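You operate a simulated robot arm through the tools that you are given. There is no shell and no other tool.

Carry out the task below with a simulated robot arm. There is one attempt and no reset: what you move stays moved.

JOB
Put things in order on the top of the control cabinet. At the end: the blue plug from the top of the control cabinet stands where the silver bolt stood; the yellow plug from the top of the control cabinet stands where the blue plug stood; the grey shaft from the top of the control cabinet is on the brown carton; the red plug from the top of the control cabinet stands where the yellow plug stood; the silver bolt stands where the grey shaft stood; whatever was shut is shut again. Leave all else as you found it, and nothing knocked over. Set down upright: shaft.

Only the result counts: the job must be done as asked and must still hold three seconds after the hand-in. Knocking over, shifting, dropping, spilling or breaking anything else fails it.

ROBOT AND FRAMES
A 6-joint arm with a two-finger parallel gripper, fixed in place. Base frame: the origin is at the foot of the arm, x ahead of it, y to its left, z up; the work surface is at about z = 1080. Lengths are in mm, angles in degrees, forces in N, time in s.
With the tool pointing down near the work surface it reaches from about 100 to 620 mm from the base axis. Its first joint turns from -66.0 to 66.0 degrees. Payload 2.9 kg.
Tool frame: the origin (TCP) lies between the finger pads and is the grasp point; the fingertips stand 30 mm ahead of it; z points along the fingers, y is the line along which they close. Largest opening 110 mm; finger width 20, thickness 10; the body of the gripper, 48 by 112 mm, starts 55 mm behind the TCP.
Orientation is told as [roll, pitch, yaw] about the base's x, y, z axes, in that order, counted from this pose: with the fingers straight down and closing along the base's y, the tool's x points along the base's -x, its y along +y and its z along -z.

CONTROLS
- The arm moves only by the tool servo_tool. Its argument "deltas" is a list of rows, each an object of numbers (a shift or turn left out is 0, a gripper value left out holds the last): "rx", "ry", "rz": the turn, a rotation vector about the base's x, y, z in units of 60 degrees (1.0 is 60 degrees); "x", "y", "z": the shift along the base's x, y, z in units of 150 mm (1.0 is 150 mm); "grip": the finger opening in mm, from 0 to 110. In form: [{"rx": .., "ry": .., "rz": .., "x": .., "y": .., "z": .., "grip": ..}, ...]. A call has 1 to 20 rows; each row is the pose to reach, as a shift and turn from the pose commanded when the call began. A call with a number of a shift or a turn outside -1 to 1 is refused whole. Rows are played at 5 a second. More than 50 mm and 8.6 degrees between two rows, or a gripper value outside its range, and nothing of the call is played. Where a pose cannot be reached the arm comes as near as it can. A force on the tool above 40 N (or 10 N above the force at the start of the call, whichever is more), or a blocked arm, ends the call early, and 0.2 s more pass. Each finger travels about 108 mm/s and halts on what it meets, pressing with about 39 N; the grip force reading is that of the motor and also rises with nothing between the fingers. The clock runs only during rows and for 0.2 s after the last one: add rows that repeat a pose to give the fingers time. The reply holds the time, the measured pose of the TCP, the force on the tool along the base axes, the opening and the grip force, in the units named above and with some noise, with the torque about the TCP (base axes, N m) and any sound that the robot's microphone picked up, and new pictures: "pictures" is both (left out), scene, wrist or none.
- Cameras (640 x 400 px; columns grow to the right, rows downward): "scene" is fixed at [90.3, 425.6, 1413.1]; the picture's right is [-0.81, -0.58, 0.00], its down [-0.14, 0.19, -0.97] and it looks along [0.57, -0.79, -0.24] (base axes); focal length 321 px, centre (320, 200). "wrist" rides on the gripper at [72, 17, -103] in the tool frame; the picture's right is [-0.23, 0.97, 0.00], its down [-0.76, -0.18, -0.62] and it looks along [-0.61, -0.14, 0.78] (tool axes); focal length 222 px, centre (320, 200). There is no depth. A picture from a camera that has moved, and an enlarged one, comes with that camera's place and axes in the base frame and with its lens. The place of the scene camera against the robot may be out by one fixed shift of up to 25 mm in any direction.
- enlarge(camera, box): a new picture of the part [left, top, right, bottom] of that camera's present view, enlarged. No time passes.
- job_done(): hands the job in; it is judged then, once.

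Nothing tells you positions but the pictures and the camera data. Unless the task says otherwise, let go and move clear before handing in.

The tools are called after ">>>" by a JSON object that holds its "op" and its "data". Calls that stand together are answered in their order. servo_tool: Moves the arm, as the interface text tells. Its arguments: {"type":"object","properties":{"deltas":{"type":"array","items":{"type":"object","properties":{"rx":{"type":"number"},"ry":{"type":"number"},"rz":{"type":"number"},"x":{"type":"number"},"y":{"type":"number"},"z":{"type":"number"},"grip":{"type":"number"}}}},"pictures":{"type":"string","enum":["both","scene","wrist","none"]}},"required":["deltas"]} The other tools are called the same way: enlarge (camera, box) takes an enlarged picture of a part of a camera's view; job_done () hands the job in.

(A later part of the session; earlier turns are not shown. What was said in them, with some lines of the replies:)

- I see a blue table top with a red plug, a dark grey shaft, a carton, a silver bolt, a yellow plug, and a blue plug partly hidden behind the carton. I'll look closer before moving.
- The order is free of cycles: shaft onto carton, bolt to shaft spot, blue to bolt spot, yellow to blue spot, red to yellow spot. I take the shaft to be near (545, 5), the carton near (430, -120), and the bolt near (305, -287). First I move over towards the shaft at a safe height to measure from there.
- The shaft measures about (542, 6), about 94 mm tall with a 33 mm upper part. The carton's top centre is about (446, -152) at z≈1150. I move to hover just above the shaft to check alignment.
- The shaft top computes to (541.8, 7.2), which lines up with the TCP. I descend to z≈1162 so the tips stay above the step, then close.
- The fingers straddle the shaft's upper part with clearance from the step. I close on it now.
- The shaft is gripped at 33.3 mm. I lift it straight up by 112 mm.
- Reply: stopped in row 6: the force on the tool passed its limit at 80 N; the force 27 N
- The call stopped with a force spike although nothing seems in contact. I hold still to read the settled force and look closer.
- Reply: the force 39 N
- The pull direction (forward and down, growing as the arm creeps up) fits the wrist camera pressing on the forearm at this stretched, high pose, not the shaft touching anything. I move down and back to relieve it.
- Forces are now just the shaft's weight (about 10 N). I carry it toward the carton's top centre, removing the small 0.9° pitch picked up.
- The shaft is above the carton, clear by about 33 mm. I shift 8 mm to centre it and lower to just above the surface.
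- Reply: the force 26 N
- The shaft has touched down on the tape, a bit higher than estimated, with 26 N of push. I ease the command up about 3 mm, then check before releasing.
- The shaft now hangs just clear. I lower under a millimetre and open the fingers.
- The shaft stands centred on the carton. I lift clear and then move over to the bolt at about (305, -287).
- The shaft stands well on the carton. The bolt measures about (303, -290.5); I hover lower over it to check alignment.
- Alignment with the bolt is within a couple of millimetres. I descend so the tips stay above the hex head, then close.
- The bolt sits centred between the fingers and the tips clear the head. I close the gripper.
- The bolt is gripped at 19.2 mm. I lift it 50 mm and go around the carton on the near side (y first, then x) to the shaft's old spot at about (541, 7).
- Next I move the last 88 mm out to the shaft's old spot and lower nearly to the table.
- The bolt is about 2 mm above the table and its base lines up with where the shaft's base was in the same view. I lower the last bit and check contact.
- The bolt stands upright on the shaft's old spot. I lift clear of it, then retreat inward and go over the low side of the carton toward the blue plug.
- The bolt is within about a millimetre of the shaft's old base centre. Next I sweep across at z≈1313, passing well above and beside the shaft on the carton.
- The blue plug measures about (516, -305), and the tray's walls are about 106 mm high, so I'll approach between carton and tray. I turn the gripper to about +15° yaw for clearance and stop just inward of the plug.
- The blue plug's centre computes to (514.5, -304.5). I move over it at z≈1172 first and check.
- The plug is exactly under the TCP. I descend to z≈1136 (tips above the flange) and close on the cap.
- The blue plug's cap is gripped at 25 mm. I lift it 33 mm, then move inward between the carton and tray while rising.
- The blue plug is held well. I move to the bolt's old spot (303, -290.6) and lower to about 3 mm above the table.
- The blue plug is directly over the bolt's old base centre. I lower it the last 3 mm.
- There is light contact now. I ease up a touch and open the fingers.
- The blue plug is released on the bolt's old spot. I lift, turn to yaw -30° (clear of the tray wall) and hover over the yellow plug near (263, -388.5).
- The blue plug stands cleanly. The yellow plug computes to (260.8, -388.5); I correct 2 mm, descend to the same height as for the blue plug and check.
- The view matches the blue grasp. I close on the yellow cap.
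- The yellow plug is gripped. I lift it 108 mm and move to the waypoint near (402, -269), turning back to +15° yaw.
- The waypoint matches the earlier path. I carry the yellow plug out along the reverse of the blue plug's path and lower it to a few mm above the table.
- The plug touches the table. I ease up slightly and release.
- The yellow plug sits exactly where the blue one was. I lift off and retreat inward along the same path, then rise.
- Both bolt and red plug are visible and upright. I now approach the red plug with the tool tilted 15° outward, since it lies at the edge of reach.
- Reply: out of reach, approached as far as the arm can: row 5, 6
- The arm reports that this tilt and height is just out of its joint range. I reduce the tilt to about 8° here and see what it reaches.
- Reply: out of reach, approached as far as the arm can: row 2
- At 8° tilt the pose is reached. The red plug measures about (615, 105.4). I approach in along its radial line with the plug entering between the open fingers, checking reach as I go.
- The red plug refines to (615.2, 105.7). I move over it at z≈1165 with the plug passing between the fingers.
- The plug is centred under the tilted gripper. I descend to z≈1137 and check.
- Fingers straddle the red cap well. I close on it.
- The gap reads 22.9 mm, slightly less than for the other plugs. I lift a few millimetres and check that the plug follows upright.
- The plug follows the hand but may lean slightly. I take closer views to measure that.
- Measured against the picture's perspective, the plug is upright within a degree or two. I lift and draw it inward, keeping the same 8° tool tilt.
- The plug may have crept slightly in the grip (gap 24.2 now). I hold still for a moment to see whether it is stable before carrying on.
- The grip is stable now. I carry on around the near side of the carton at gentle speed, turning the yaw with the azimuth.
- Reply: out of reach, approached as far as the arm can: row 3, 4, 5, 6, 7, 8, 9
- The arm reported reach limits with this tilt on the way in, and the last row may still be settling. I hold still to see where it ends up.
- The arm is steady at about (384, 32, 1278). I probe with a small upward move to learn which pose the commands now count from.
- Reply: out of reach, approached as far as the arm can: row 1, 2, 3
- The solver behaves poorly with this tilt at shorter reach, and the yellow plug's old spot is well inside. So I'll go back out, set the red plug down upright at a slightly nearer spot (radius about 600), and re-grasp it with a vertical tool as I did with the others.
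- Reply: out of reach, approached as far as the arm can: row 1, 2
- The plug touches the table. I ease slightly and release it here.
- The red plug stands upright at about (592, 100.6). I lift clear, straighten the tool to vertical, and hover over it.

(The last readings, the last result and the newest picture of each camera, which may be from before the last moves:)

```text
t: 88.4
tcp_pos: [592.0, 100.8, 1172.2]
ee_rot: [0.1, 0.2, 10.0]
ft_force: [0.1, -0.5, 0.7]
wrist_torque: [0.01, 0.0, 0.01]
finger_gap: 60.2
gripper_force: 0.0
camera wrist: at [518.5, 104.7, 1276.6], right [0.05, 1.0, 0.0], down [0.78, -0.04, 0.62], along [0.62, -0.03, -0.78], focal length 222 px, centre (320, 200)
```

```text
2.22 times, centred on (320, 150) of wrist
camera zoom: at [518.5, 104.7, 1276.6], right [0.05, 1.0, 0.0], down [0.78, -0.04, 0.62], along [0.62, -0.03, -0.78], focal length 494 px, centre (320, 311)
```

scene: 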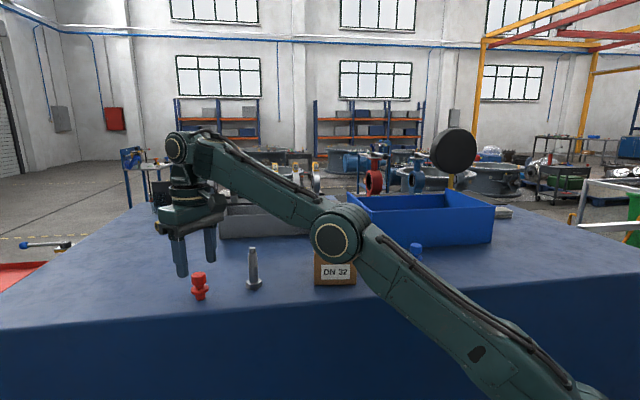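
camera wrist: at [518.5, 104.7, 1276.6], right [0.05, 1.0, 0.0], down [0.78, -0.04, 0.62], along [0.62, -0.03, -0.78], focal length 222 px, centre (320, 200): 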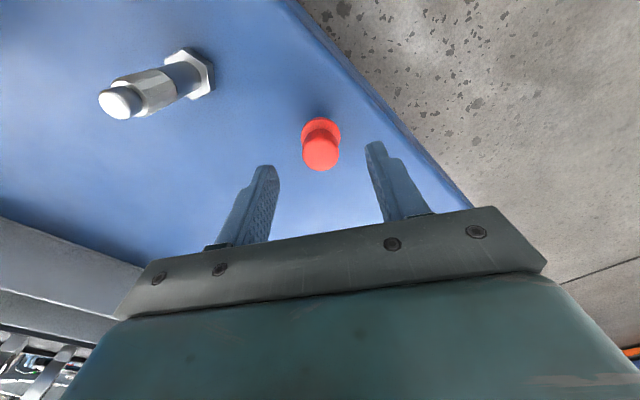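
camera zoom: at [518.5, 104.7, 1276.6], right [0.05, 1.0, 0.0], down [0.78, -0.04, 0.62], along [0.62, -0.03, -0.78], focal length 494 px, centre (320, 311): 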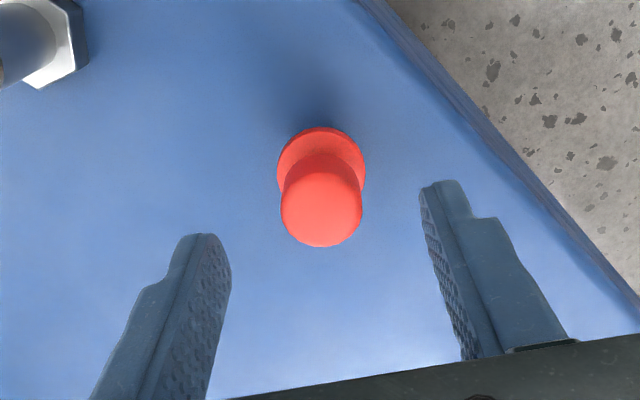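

Vertical pose reached, and the plug is centred as the blue one was. I descend and grasp it.

>>> {"op": "servo_tool", "data": {"deltas": [{"z": -0.08, "x": -0.005}, {"z": -0.16, "x": -0.005}, {"z": -0.243, "x": -0.005}, {"z": -0.243, "x": -0.005}, {"z": -0.243, "x": -0.005, "grip": 12}, {"z": -0.243, "x": -0.005, "grip": 12}, {"z": -0.243, "x": -0.005, "grip": 12}, {"z": -0.243, "x": -0.005, "grip": 12}, {"z": -0.243, "x": -0.005, "grip": 12}]}}

>>> {"op": "enlarge", "data": {"camera": "wrist", "box": [200, 90, 440, 240]}}

```text
t: 90.4
tcp_pos: [591.4, 100.4, 1135.5]
ee_rot: [0.0, 0.0, 10.0]
ft_force: [1.3, -0.5, 0.1]
wrist_torque: [-0.03, 0.01, 0.0]
finger_gap: 24.9
gripper_force: 38.8
camera wrist: at [517.6, 104.9, 1239.8], right [0.05, 1.0, 0.0], down [0.78, -0.04, 0.62], along [0.62, -0.03, -0.78], focal length 222 px, centre (320, 200)
```

scene: 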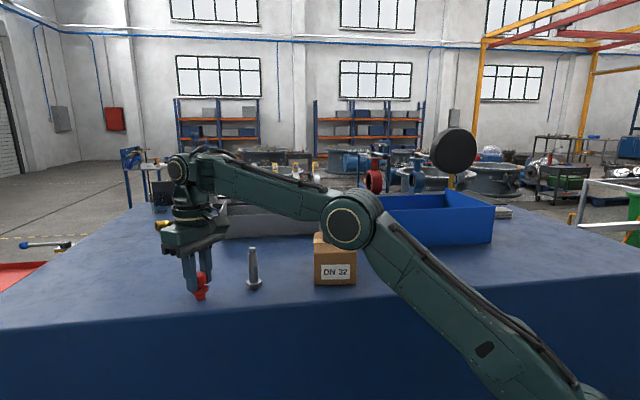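
wrist: 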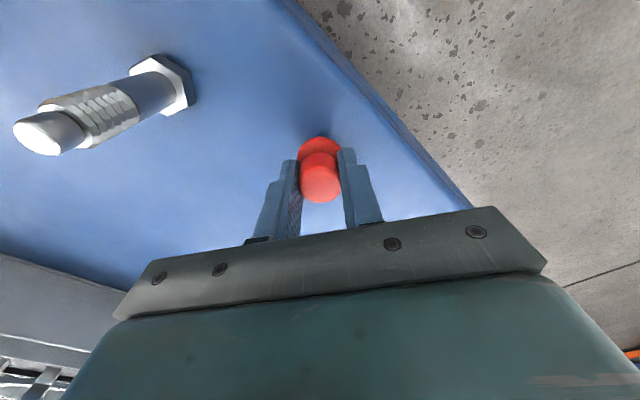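

```text
2.67 times, centred on (320, 165) of wrist
camera zoom: at [517.6, 104.9, 1239.8], right [0.05, 1.0, 0.0], down [0.78, -0.04, 0.62], along [0.62, -0.03, -0.78], focal length 592 px, centre (320, 293)
```

zoom: 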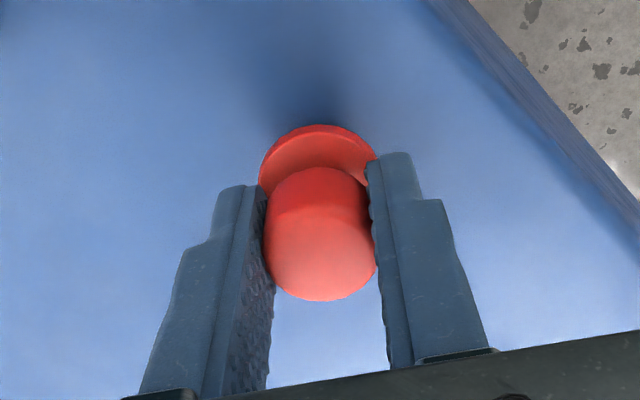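

The red plug is gripped vertically, seen exactly like the blue one was. I lift and bring it inward.

>>> {"op": "servo_tool", "data": {"deltas": [{"z": 0.05}, {"z": 0.12}, {"z": 0.2}, {"z": 0.23, "x": -0.08, "y": -0.014}, {"z": 0.3, "x": -0.2, "y": -0.034}, {"z": 0.4, "x": -0.34, "y": -0.058}, {"z": 0.5, "x": -0.48, "y": -0.08}, {"z": 0.58, "x": -0.62, "y": -0.1}, {"z": 0.64, "x": -0.76, "y": -0.12}, {"z": 0.68, "x": -0.9, "y": -0.15}, {"z": 0.7, "x": -1.0, "y": -0.17}, {"z": 0.7, "x": -1.0, "y": -0.17}]}}

```text
t: 93.0
tcp_pos: [441.3, 75.3, 1242.1]
ee_rot: [0.1, 0.0, 10.0]
ft_force: [0.2, -0.5, 0.6]
wrist_torque: [-0.01, 0.02, 0.01]
finger_gap: 25.0
gripper_force: 39.5
camera wrist: at [367.3, 79.5, 1346.0], right [0.05, 1.0, 0.0], down [0.78, -0.04, 0.62], along [0.62, -0.03, -0.78], focal length 222 px, centre (320, 200)
```

scene: 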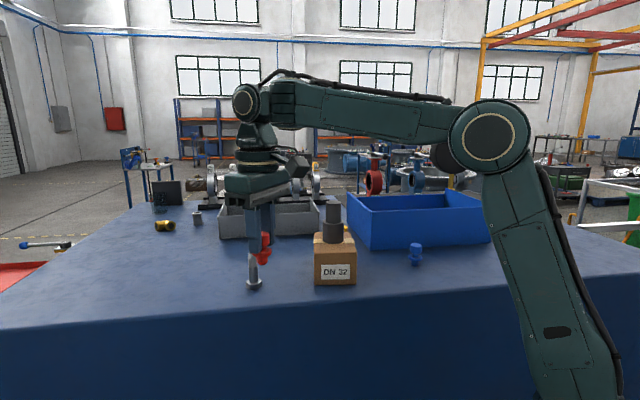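
wrist: 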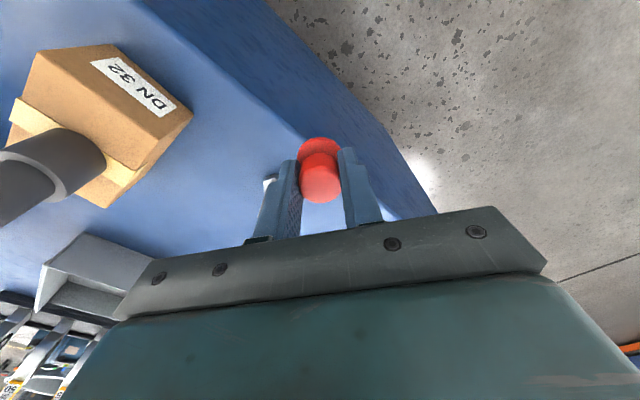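

>>> {"op": "servo_tool", "data": {"deltas": [{"x": -0.08, "y": -0.04, "rz": -0.015}, {"x": -0.24, "y": -0.13, "rz": -0.045}, {"x": -0.42, "y": -0.22, "rz": -0.075}, {"x": -0.6, "y": -0.32, "rz": -0.105}, {"x": -0.77, "y": -0.41, "rz": -0.14}, {"x": -0.89, "y": -0.47, "rz": -0.16}, {"x": -0.94, "y": -0.5, "rz": -0.167}, {"x": -0.94, "y": -0.6, "rz": -0.18}, {"x": -0.94, "y": -0.78, "rz": -0.2}, {"x": -0.94, "y": -0.92, "rz": -0.22}, {"x": -0.94, "y": -1.0, "rz": -0.233}, {"x": -0.94, "y": -1.0, "rz": -0.233}], "pictures": "scene"}}

```text
t: 95.6
tcp_pos: [301.1, -75.3, 1241.3]
ee_rot: [0.0, 0.1, -4.0]
ft_force: [0.4, -0.3, -0.5]
wrist_torque: [-0.02, 0.02, 0.02]
finger_gap: 24.7
gripper_force: 39.3
```

scene: 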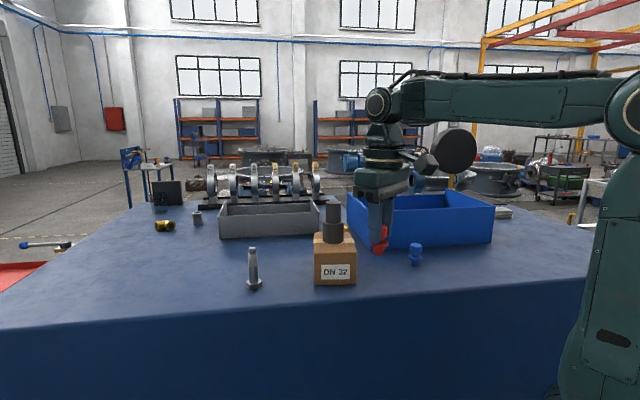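

>>> {"op": "servo_tool", "data": {"deltas": [{"x": -0.02, "y": -0.08, "rz": -0.02}, {"x": -0.05, "y": -0.24, "rz": -0.06}, {"x": -0.09, "y": -0.44, "rz": -0.11}, {"x": -0.13, "y": -0.64, "rz": -0.17}, {"x": -0.17, "y": -0.84, "rz": -0.22}, {"x": -0.19, "y": -0.95, "rz": -0.25}, {"x": -0.2, "y": -1.0, "rz": -0.267}, {"x": -0.2, "y": -1.0, "rz": -0.267}], "pictures": "wrist"}}

```text
t: 97.4
tcp_pos: [270.8, -225.1, 1240.7]
ee_rot: [0.2, 0.0, -20.0]
ft_force: [-1.0, -0.8, -0.5]
wrist_torque: [0.0, -0.02, 0.01]
finger_gap: 24.9
gripper_force: 39.1
camera wrist: at [208.6, -184.3, 1345.0], right [0.55, 0.84, 0.0], down [0.66, -0.43, 0.62], along [0.52, -0.34, -0.78], focal length 222 px, centre (320, 200)
```

wrist: 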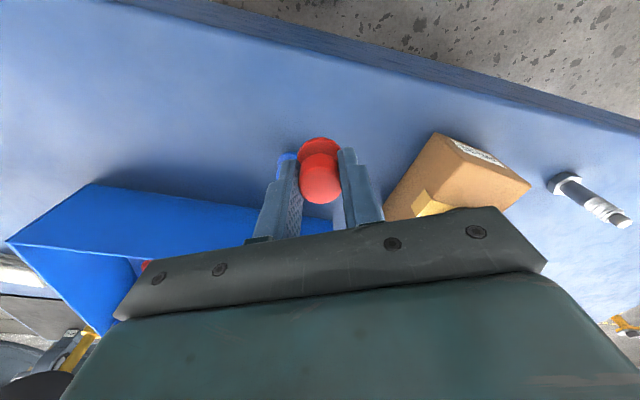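

>>> {"op": "servo_tool", "data": {"deltas": [{"x": -0.005, "y": -0.08, "rz": -0.015}, {"x": -0.015, "y": -0.24, "rz": -0.045}, {"x": -0.025, "y": -0.44, "rz": -0.08}, {"x": -0.037, "y": -0.64, "rz": -0.115}, {"x": -0.047, "y": -0.82, "rz": -0.145}, {"x": -0.053, "y": -0.92, "rz": -0.167}, {"x": -0.055, "y": -0.95, "rz": -0.167}, {"x": -0.055, "y": -0.95, "rz": -0.167}]}}

```text
t: 99.2
tcp_pos: [261.8, -367.8, 1239.7]
ee_rot: [0.2, 0.1, -30.0]
ft_force: [0.9, 0.0, -1.0]
wrist_torque: [0.03, -0.02, 0.01]
finger_gap: 24.6
gripper_force: 39.2
camera wrist: at [207.7, -316.5, 1344.8], right [0.68, 0.73, 0.0], down [0.57, -0.54, 0.62], along [0.45, -0.42, -0.78], focal length 222 px, centre (320, 200)
```

scene: 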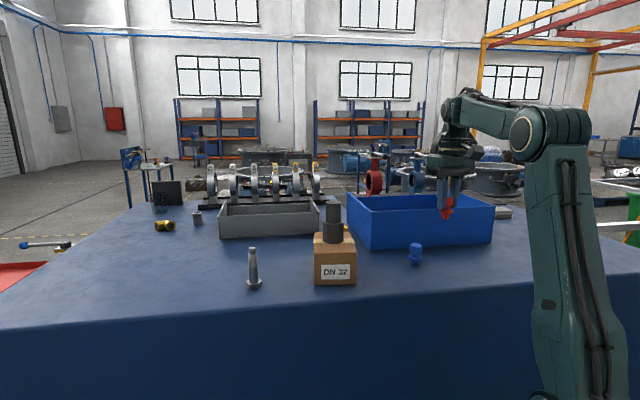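
wrist: 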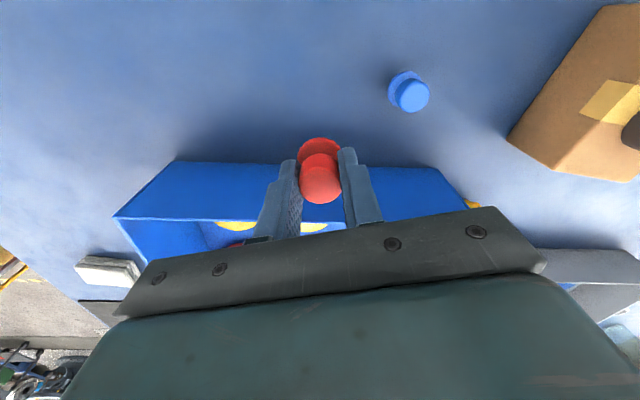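

I move the last 22 mm over the yellow plug's old spot and lower to about 3 mm above the table.

>>> {"op": "servo_tool", "data": {"deltas": [{"x": -0.002, "y": -0.07}, {"x": -0.0047, "y": -0.146}, {"x": -0.0047, "y": -0.146, "z": -0.1}, {"x": -0.0047, "y": -0.146, "z": -0.25}, {"x": -0.0047, "y": -0.146, "z": -0.4}, {"x": -0.0047, "y": -0.146, "z": -0.54}, {"x": -0.0047, "y": -0.146, "z": -0.64}, {"x": -0.0047, "y": -0.146, "z": -0.677}, {"x": -0.0047, "y": -0.146, "z": -0.677}]}}

>>> {"op": "enlarge", "data": {"camera": "scene", "box": [350, 180, 510, 280]}}

```text
t: 101.2
tcp_pos: [262.2, -389.8, 1140.3]
ee_rot: [0.1, 0.0, -30.1]
ft_force: [0.6, 0.3, 0.4]
wrist_torque: [-0.01, 0.02, -0.01]
finger_gap: 24.9
gripper_force: 38.8
camera wrist: at [207.2, -339.0, 1243.4], right [0.68, 0.73, 0.0], down [0.57, -0.54, 0.62], along [0.46, -0.42, -0.78], focal length 222 px, centre (320, 200)
```

scene: 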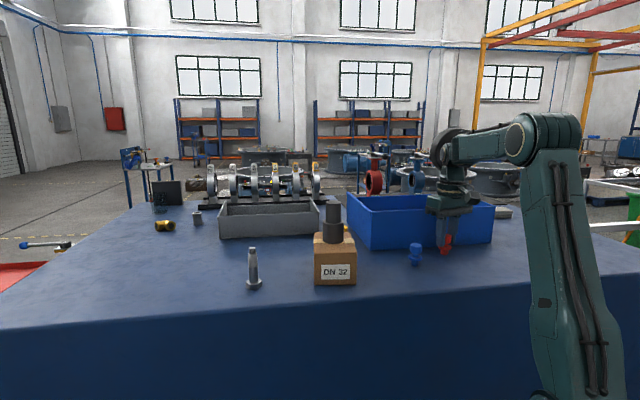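
wrist: 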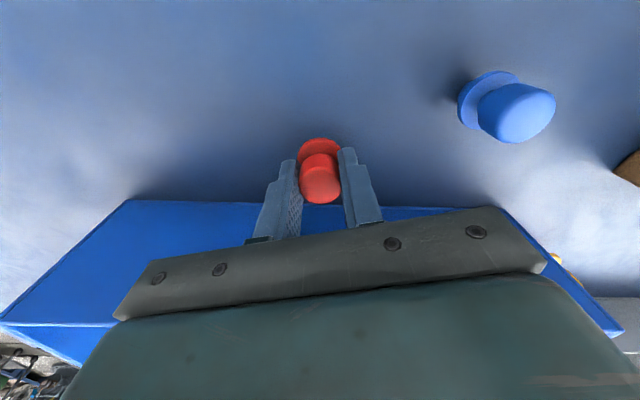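

```text
4.00 times, centred on (430, 230) of scene
camera zoom: at [90.3, 425.6, 1413.1], right [-0.81, -0.58, 0.0], down [-0.14, 0.19, -0.97], along [0.57, -0.79, -0.24], focal length 1284 px, centre (-120, 80)
```

zoom: 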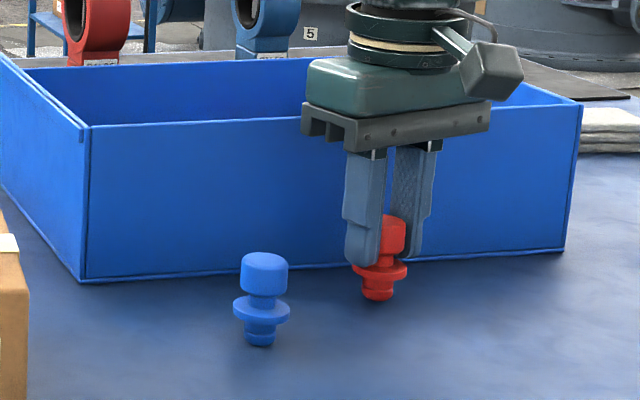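

The red plug lines up with where the yellow one stood in the same view. I lower it gently to contact.

>>> {"op": "servo_tool", "data": {"deltas": [{"z": -0.01}, {"z": -0.02}, {"z": -0.02}], "pictures": "none"}}

```text
t: 102.0
tcp_pos: [261.0, -389.7, 1136.4]
ee_rot: [0.1, 0.0, -30.0]
ft_force: [0.7, 0.0, -0.8]
wrist_torque: [0.03, -0.01, 0.01]
finger_gap: 24.8
gripper_force: 39.3
```

>>> {"op": "servo_tool", "data": {"deltas": [{"z": -0.004}, {"z": -0.008}, {"z": -0.008}], "pictures": "none"}}

```text
t: 102.8
tcp_pos: [262.0, -389.6, 1135.6]
ee_rot: [0.1, 0.0, -30.0]
ft_force: [-0.7, 0.1, 0.3]
wrist_torque: [0.03, -0.04, 0.01]
finger_gap: 24.6
gripper_force: 38.8
```

>>> {"op": "servo_tool", "data": {"deltas": [{"z": -0.003}, {"z": -0.006}, {"z": -0.006}], "pictures": "none"}}

```text
t: 103.6
tcp_pos: [261.8, -388.9, 1134.7]
ee_rot: [0.0, -0.1, -30.0]
ft_force: [0.0, -0.7, 5.0]
wrist_torque: [-0.08, 0.04, 0.03]
finger_gap: 24.5
gripper_force: 38.8
```

The plug touches lightly (5 N). I release it here.

>>> {"op": "servo_tool", "data": {"deltas": [{"z": 0.002}, {"z": 0.002, "grip": 60}, {"z": 0.002, "grip": 60}, {"z": 0.002, "grip": 60}, {"z": 0.002, "grip": 60}]}}

>>> {"op": "enlarge", "data": {"camera": "wrist", "box": [200, 90, 440, 240]}}

```text
t: 104.8
tcp_pos: [262.6, -388.6, 1135.6]
ee_rot: [0.1, 0.1, -30.1]
ft_force: [-0.5, 0.5, 0.5]
wrist_torque: [0.01, -0.01, 0.01]
finger_gap: 59.9
gripper_force: 0.0
camera wrist: at [207.4, -338.2, 1239.2], right [0.68, 0.73, 0.0], down [0.57, -0.54, 0.62], along [0.46, -0.42, -0.78], focal length 222 px, centre (320, 200)
```

scene: 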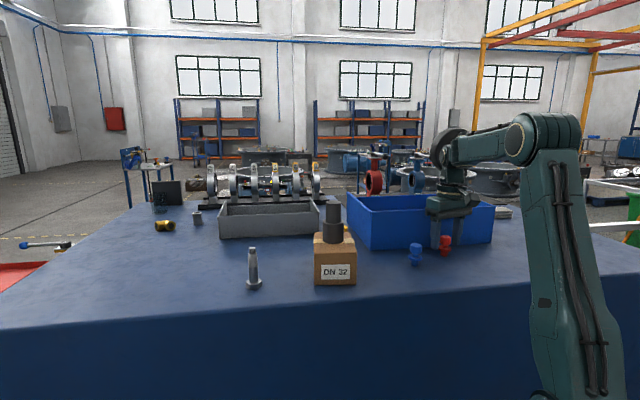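
wrist: 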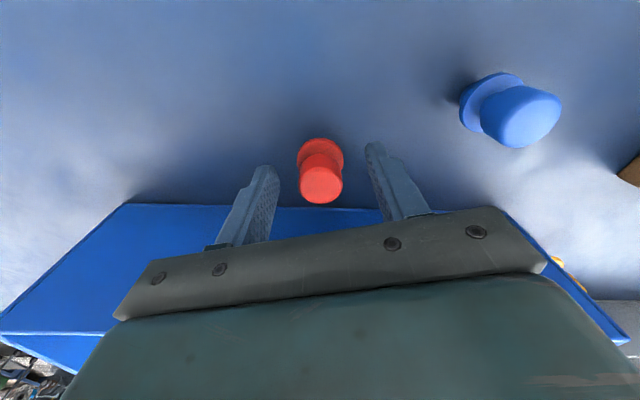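

```text
2.67 times, centred on (320, 165) of wrist
camera zoom: at [207.4, -338.2, 1239.2], right [0.68, 0.73, 0.0], down [0.57, -0.54, 0.62], along [0.46, -0.42, -0.78], focal length 592 px, centre (320, 293)
```

zoom: 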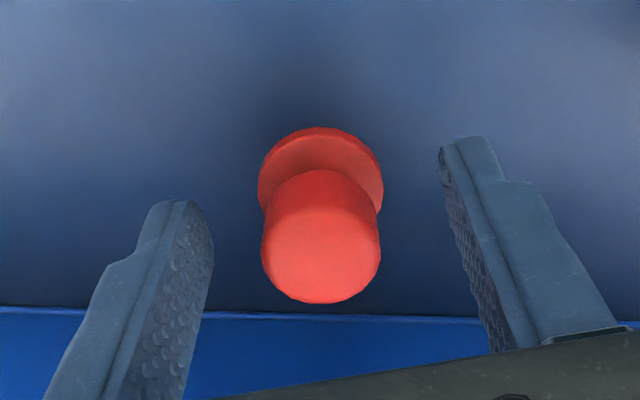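

The red plug stands on the yellow plug's old spot. I lift clear and back the arm off toward its starting pose to inspect everything.

>>> {"op": "servo_tool", "data": {"deltas": [{"z": 0.1}, {"z": 0.25}, {"z": 0.45}, {"z": 0.65}, {"z": 0.85}, {"z": 1.0}, {"z": 1.0, "y": 0.2, "rz": 0.06}, {"z": 1.0, "y": 0.45, "rz": 0.15}, {"z": 1.0, "y": 0.7, "rz": 0.25}, {"z": 1.0, "x": 0.1, "y": 0.9, "rz": 0.37}, {"z": 1.0, "x": 0.2, "y": 1.0, "rz": 0.5}, {"z": 1.0, "x": 0.24, "y": 1.0, "rz": 0.5}]}}

>>> {"op": "enlarge", "data": {"camera": "scene", "box": [290, 180, 490, 305]}}

>>> {"op": "enlarge", "data": {"camera": "scene", "box": [140, 190, 340, 315]}}

>>> {"op": "enlarge", "data": {"camera": "wrist", "box": [80, 20, 480, 270]}}

```text
t: 107.4
tcp_pos: [298.4, -238.5, 1284.7]
ee_rot: [0.1, 0.0, 0.0]
ft_force: [-0.3, 0.2, -1.0]
wrist_torque: [0.01, 0.02, 0.02]
finger_gap: 59.8
gripper_force: 0.1
camera wrist: at [225.4, -222.0, 1388.8], right [0.23, 0.97, 0.0], down [0.76, -0.18, 0.62], along [0.61, -0.14, -0.78], focal length 222 px, centre (320, 200)
```

scene: 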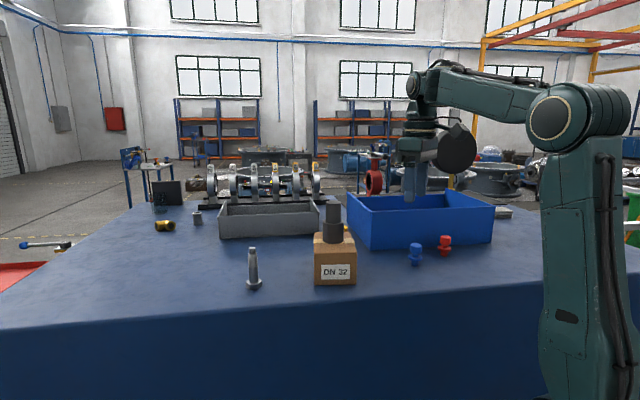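
wrist: 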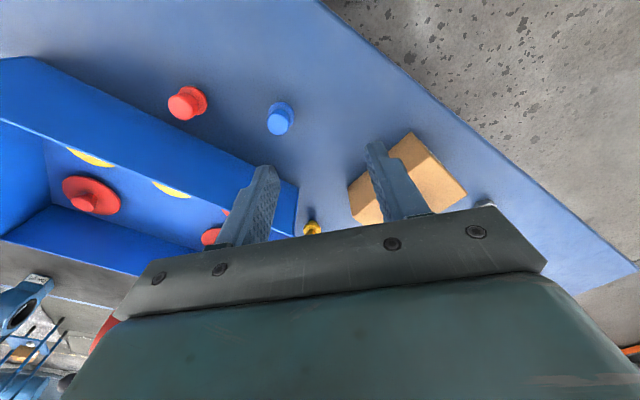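

```text
3.20 times, centred on (390, 242) of scene
camera zoom: at [90.3, 425.6, 1413.1], right [-0.81, -0.58, 0.0], down [-0.14, 0.19, -0.97], along [0.57, -0.79, -0.24], focal length 1027 px, centre (96, 64)
```

zoom: 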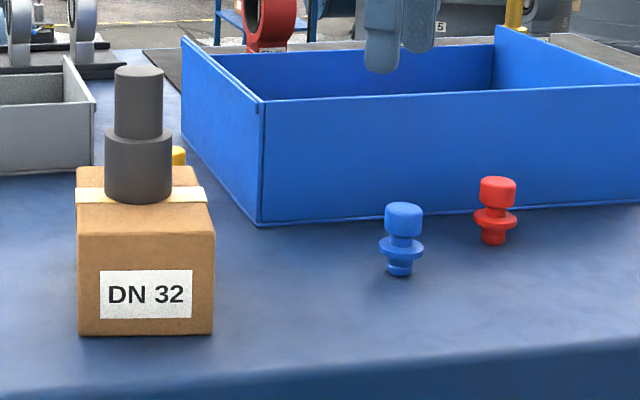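

```text
3.20 times, centred on (240, 252) of scene
camera zoom: at [90.3, 425.6, 1413.1], right [-0.81, -0.58, 0.0], down [-0.14, 0.19, -0.97], along [0.57, -0.79, -0.24], focal length 1027 px, centre (576, 32)
```

zoom: 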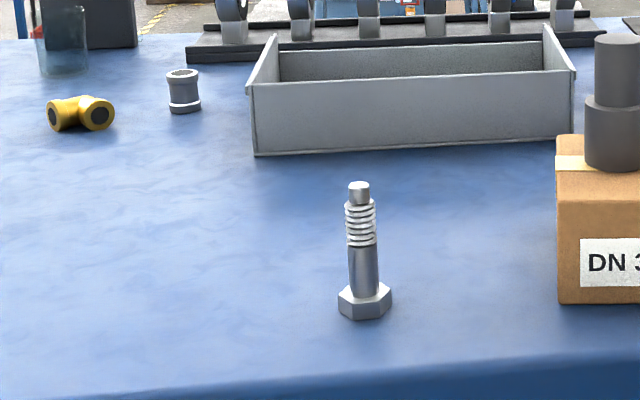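

```text
1.60 times, centred on (280, 145) of wrist
camera zoom: at [225.4, -222.0, 1388.8], right [0.23, 0.97, 0.0], down [0.76, -0.18, 0.62], along [0.61, -0.14, -0.78], focal length 355 px, centre (384, 288)
```

zoom: 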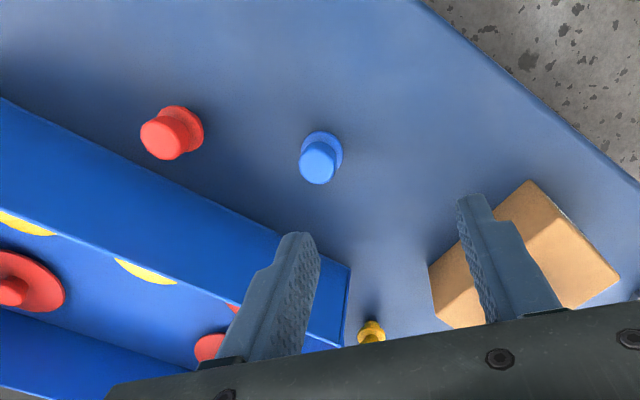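

All pieces stand where asked: the shaft is upright on the carton, the bolt is on the shaft's spot, blue on the bolt's spot, yellow on the blue's spot, and red on the yellow's spot. The carton and trays haven't moved, nothing had been opened, and the arm is clear, so I hand in.

>>> {"op": "job_done", "data": {}}

```text
The job is handed in.
```

I finished the job and handed it in. In the last pictures everything stands upright where you asked. The hand-in gave no verdict.

| Item | Where it is now |
|---|---|
| Grey shaft | Upright on top of the brown carton, about centred on the tape |
| Silver bolt | Where the grey shaft stood |
| Blue plug | Where the silver bolt stood |
| Yellow plug | Where the blue plug stood |
| Red plug | Where the yellow plug stood |

By my measurements from the pictures, each piece on the cabinet top is within about 2 mm of its target spot. The carton and the trays look unmoved, nothing was knocked over, and I saw nothing that had to be opened or shut.

- **Force stop with the shaft:** while I was lifting the shaft, the arm stopped on a force limit. The wrist camera was most likely pressing on the forearm. The shaft was not touching anything, and I backed off and carried on.
- **Red plug set down once:** I first picked it up with a tilted tool because it was at the edge of the arm's reach. I then stood it on an empty part of the top and picked it up again with the tool straight.
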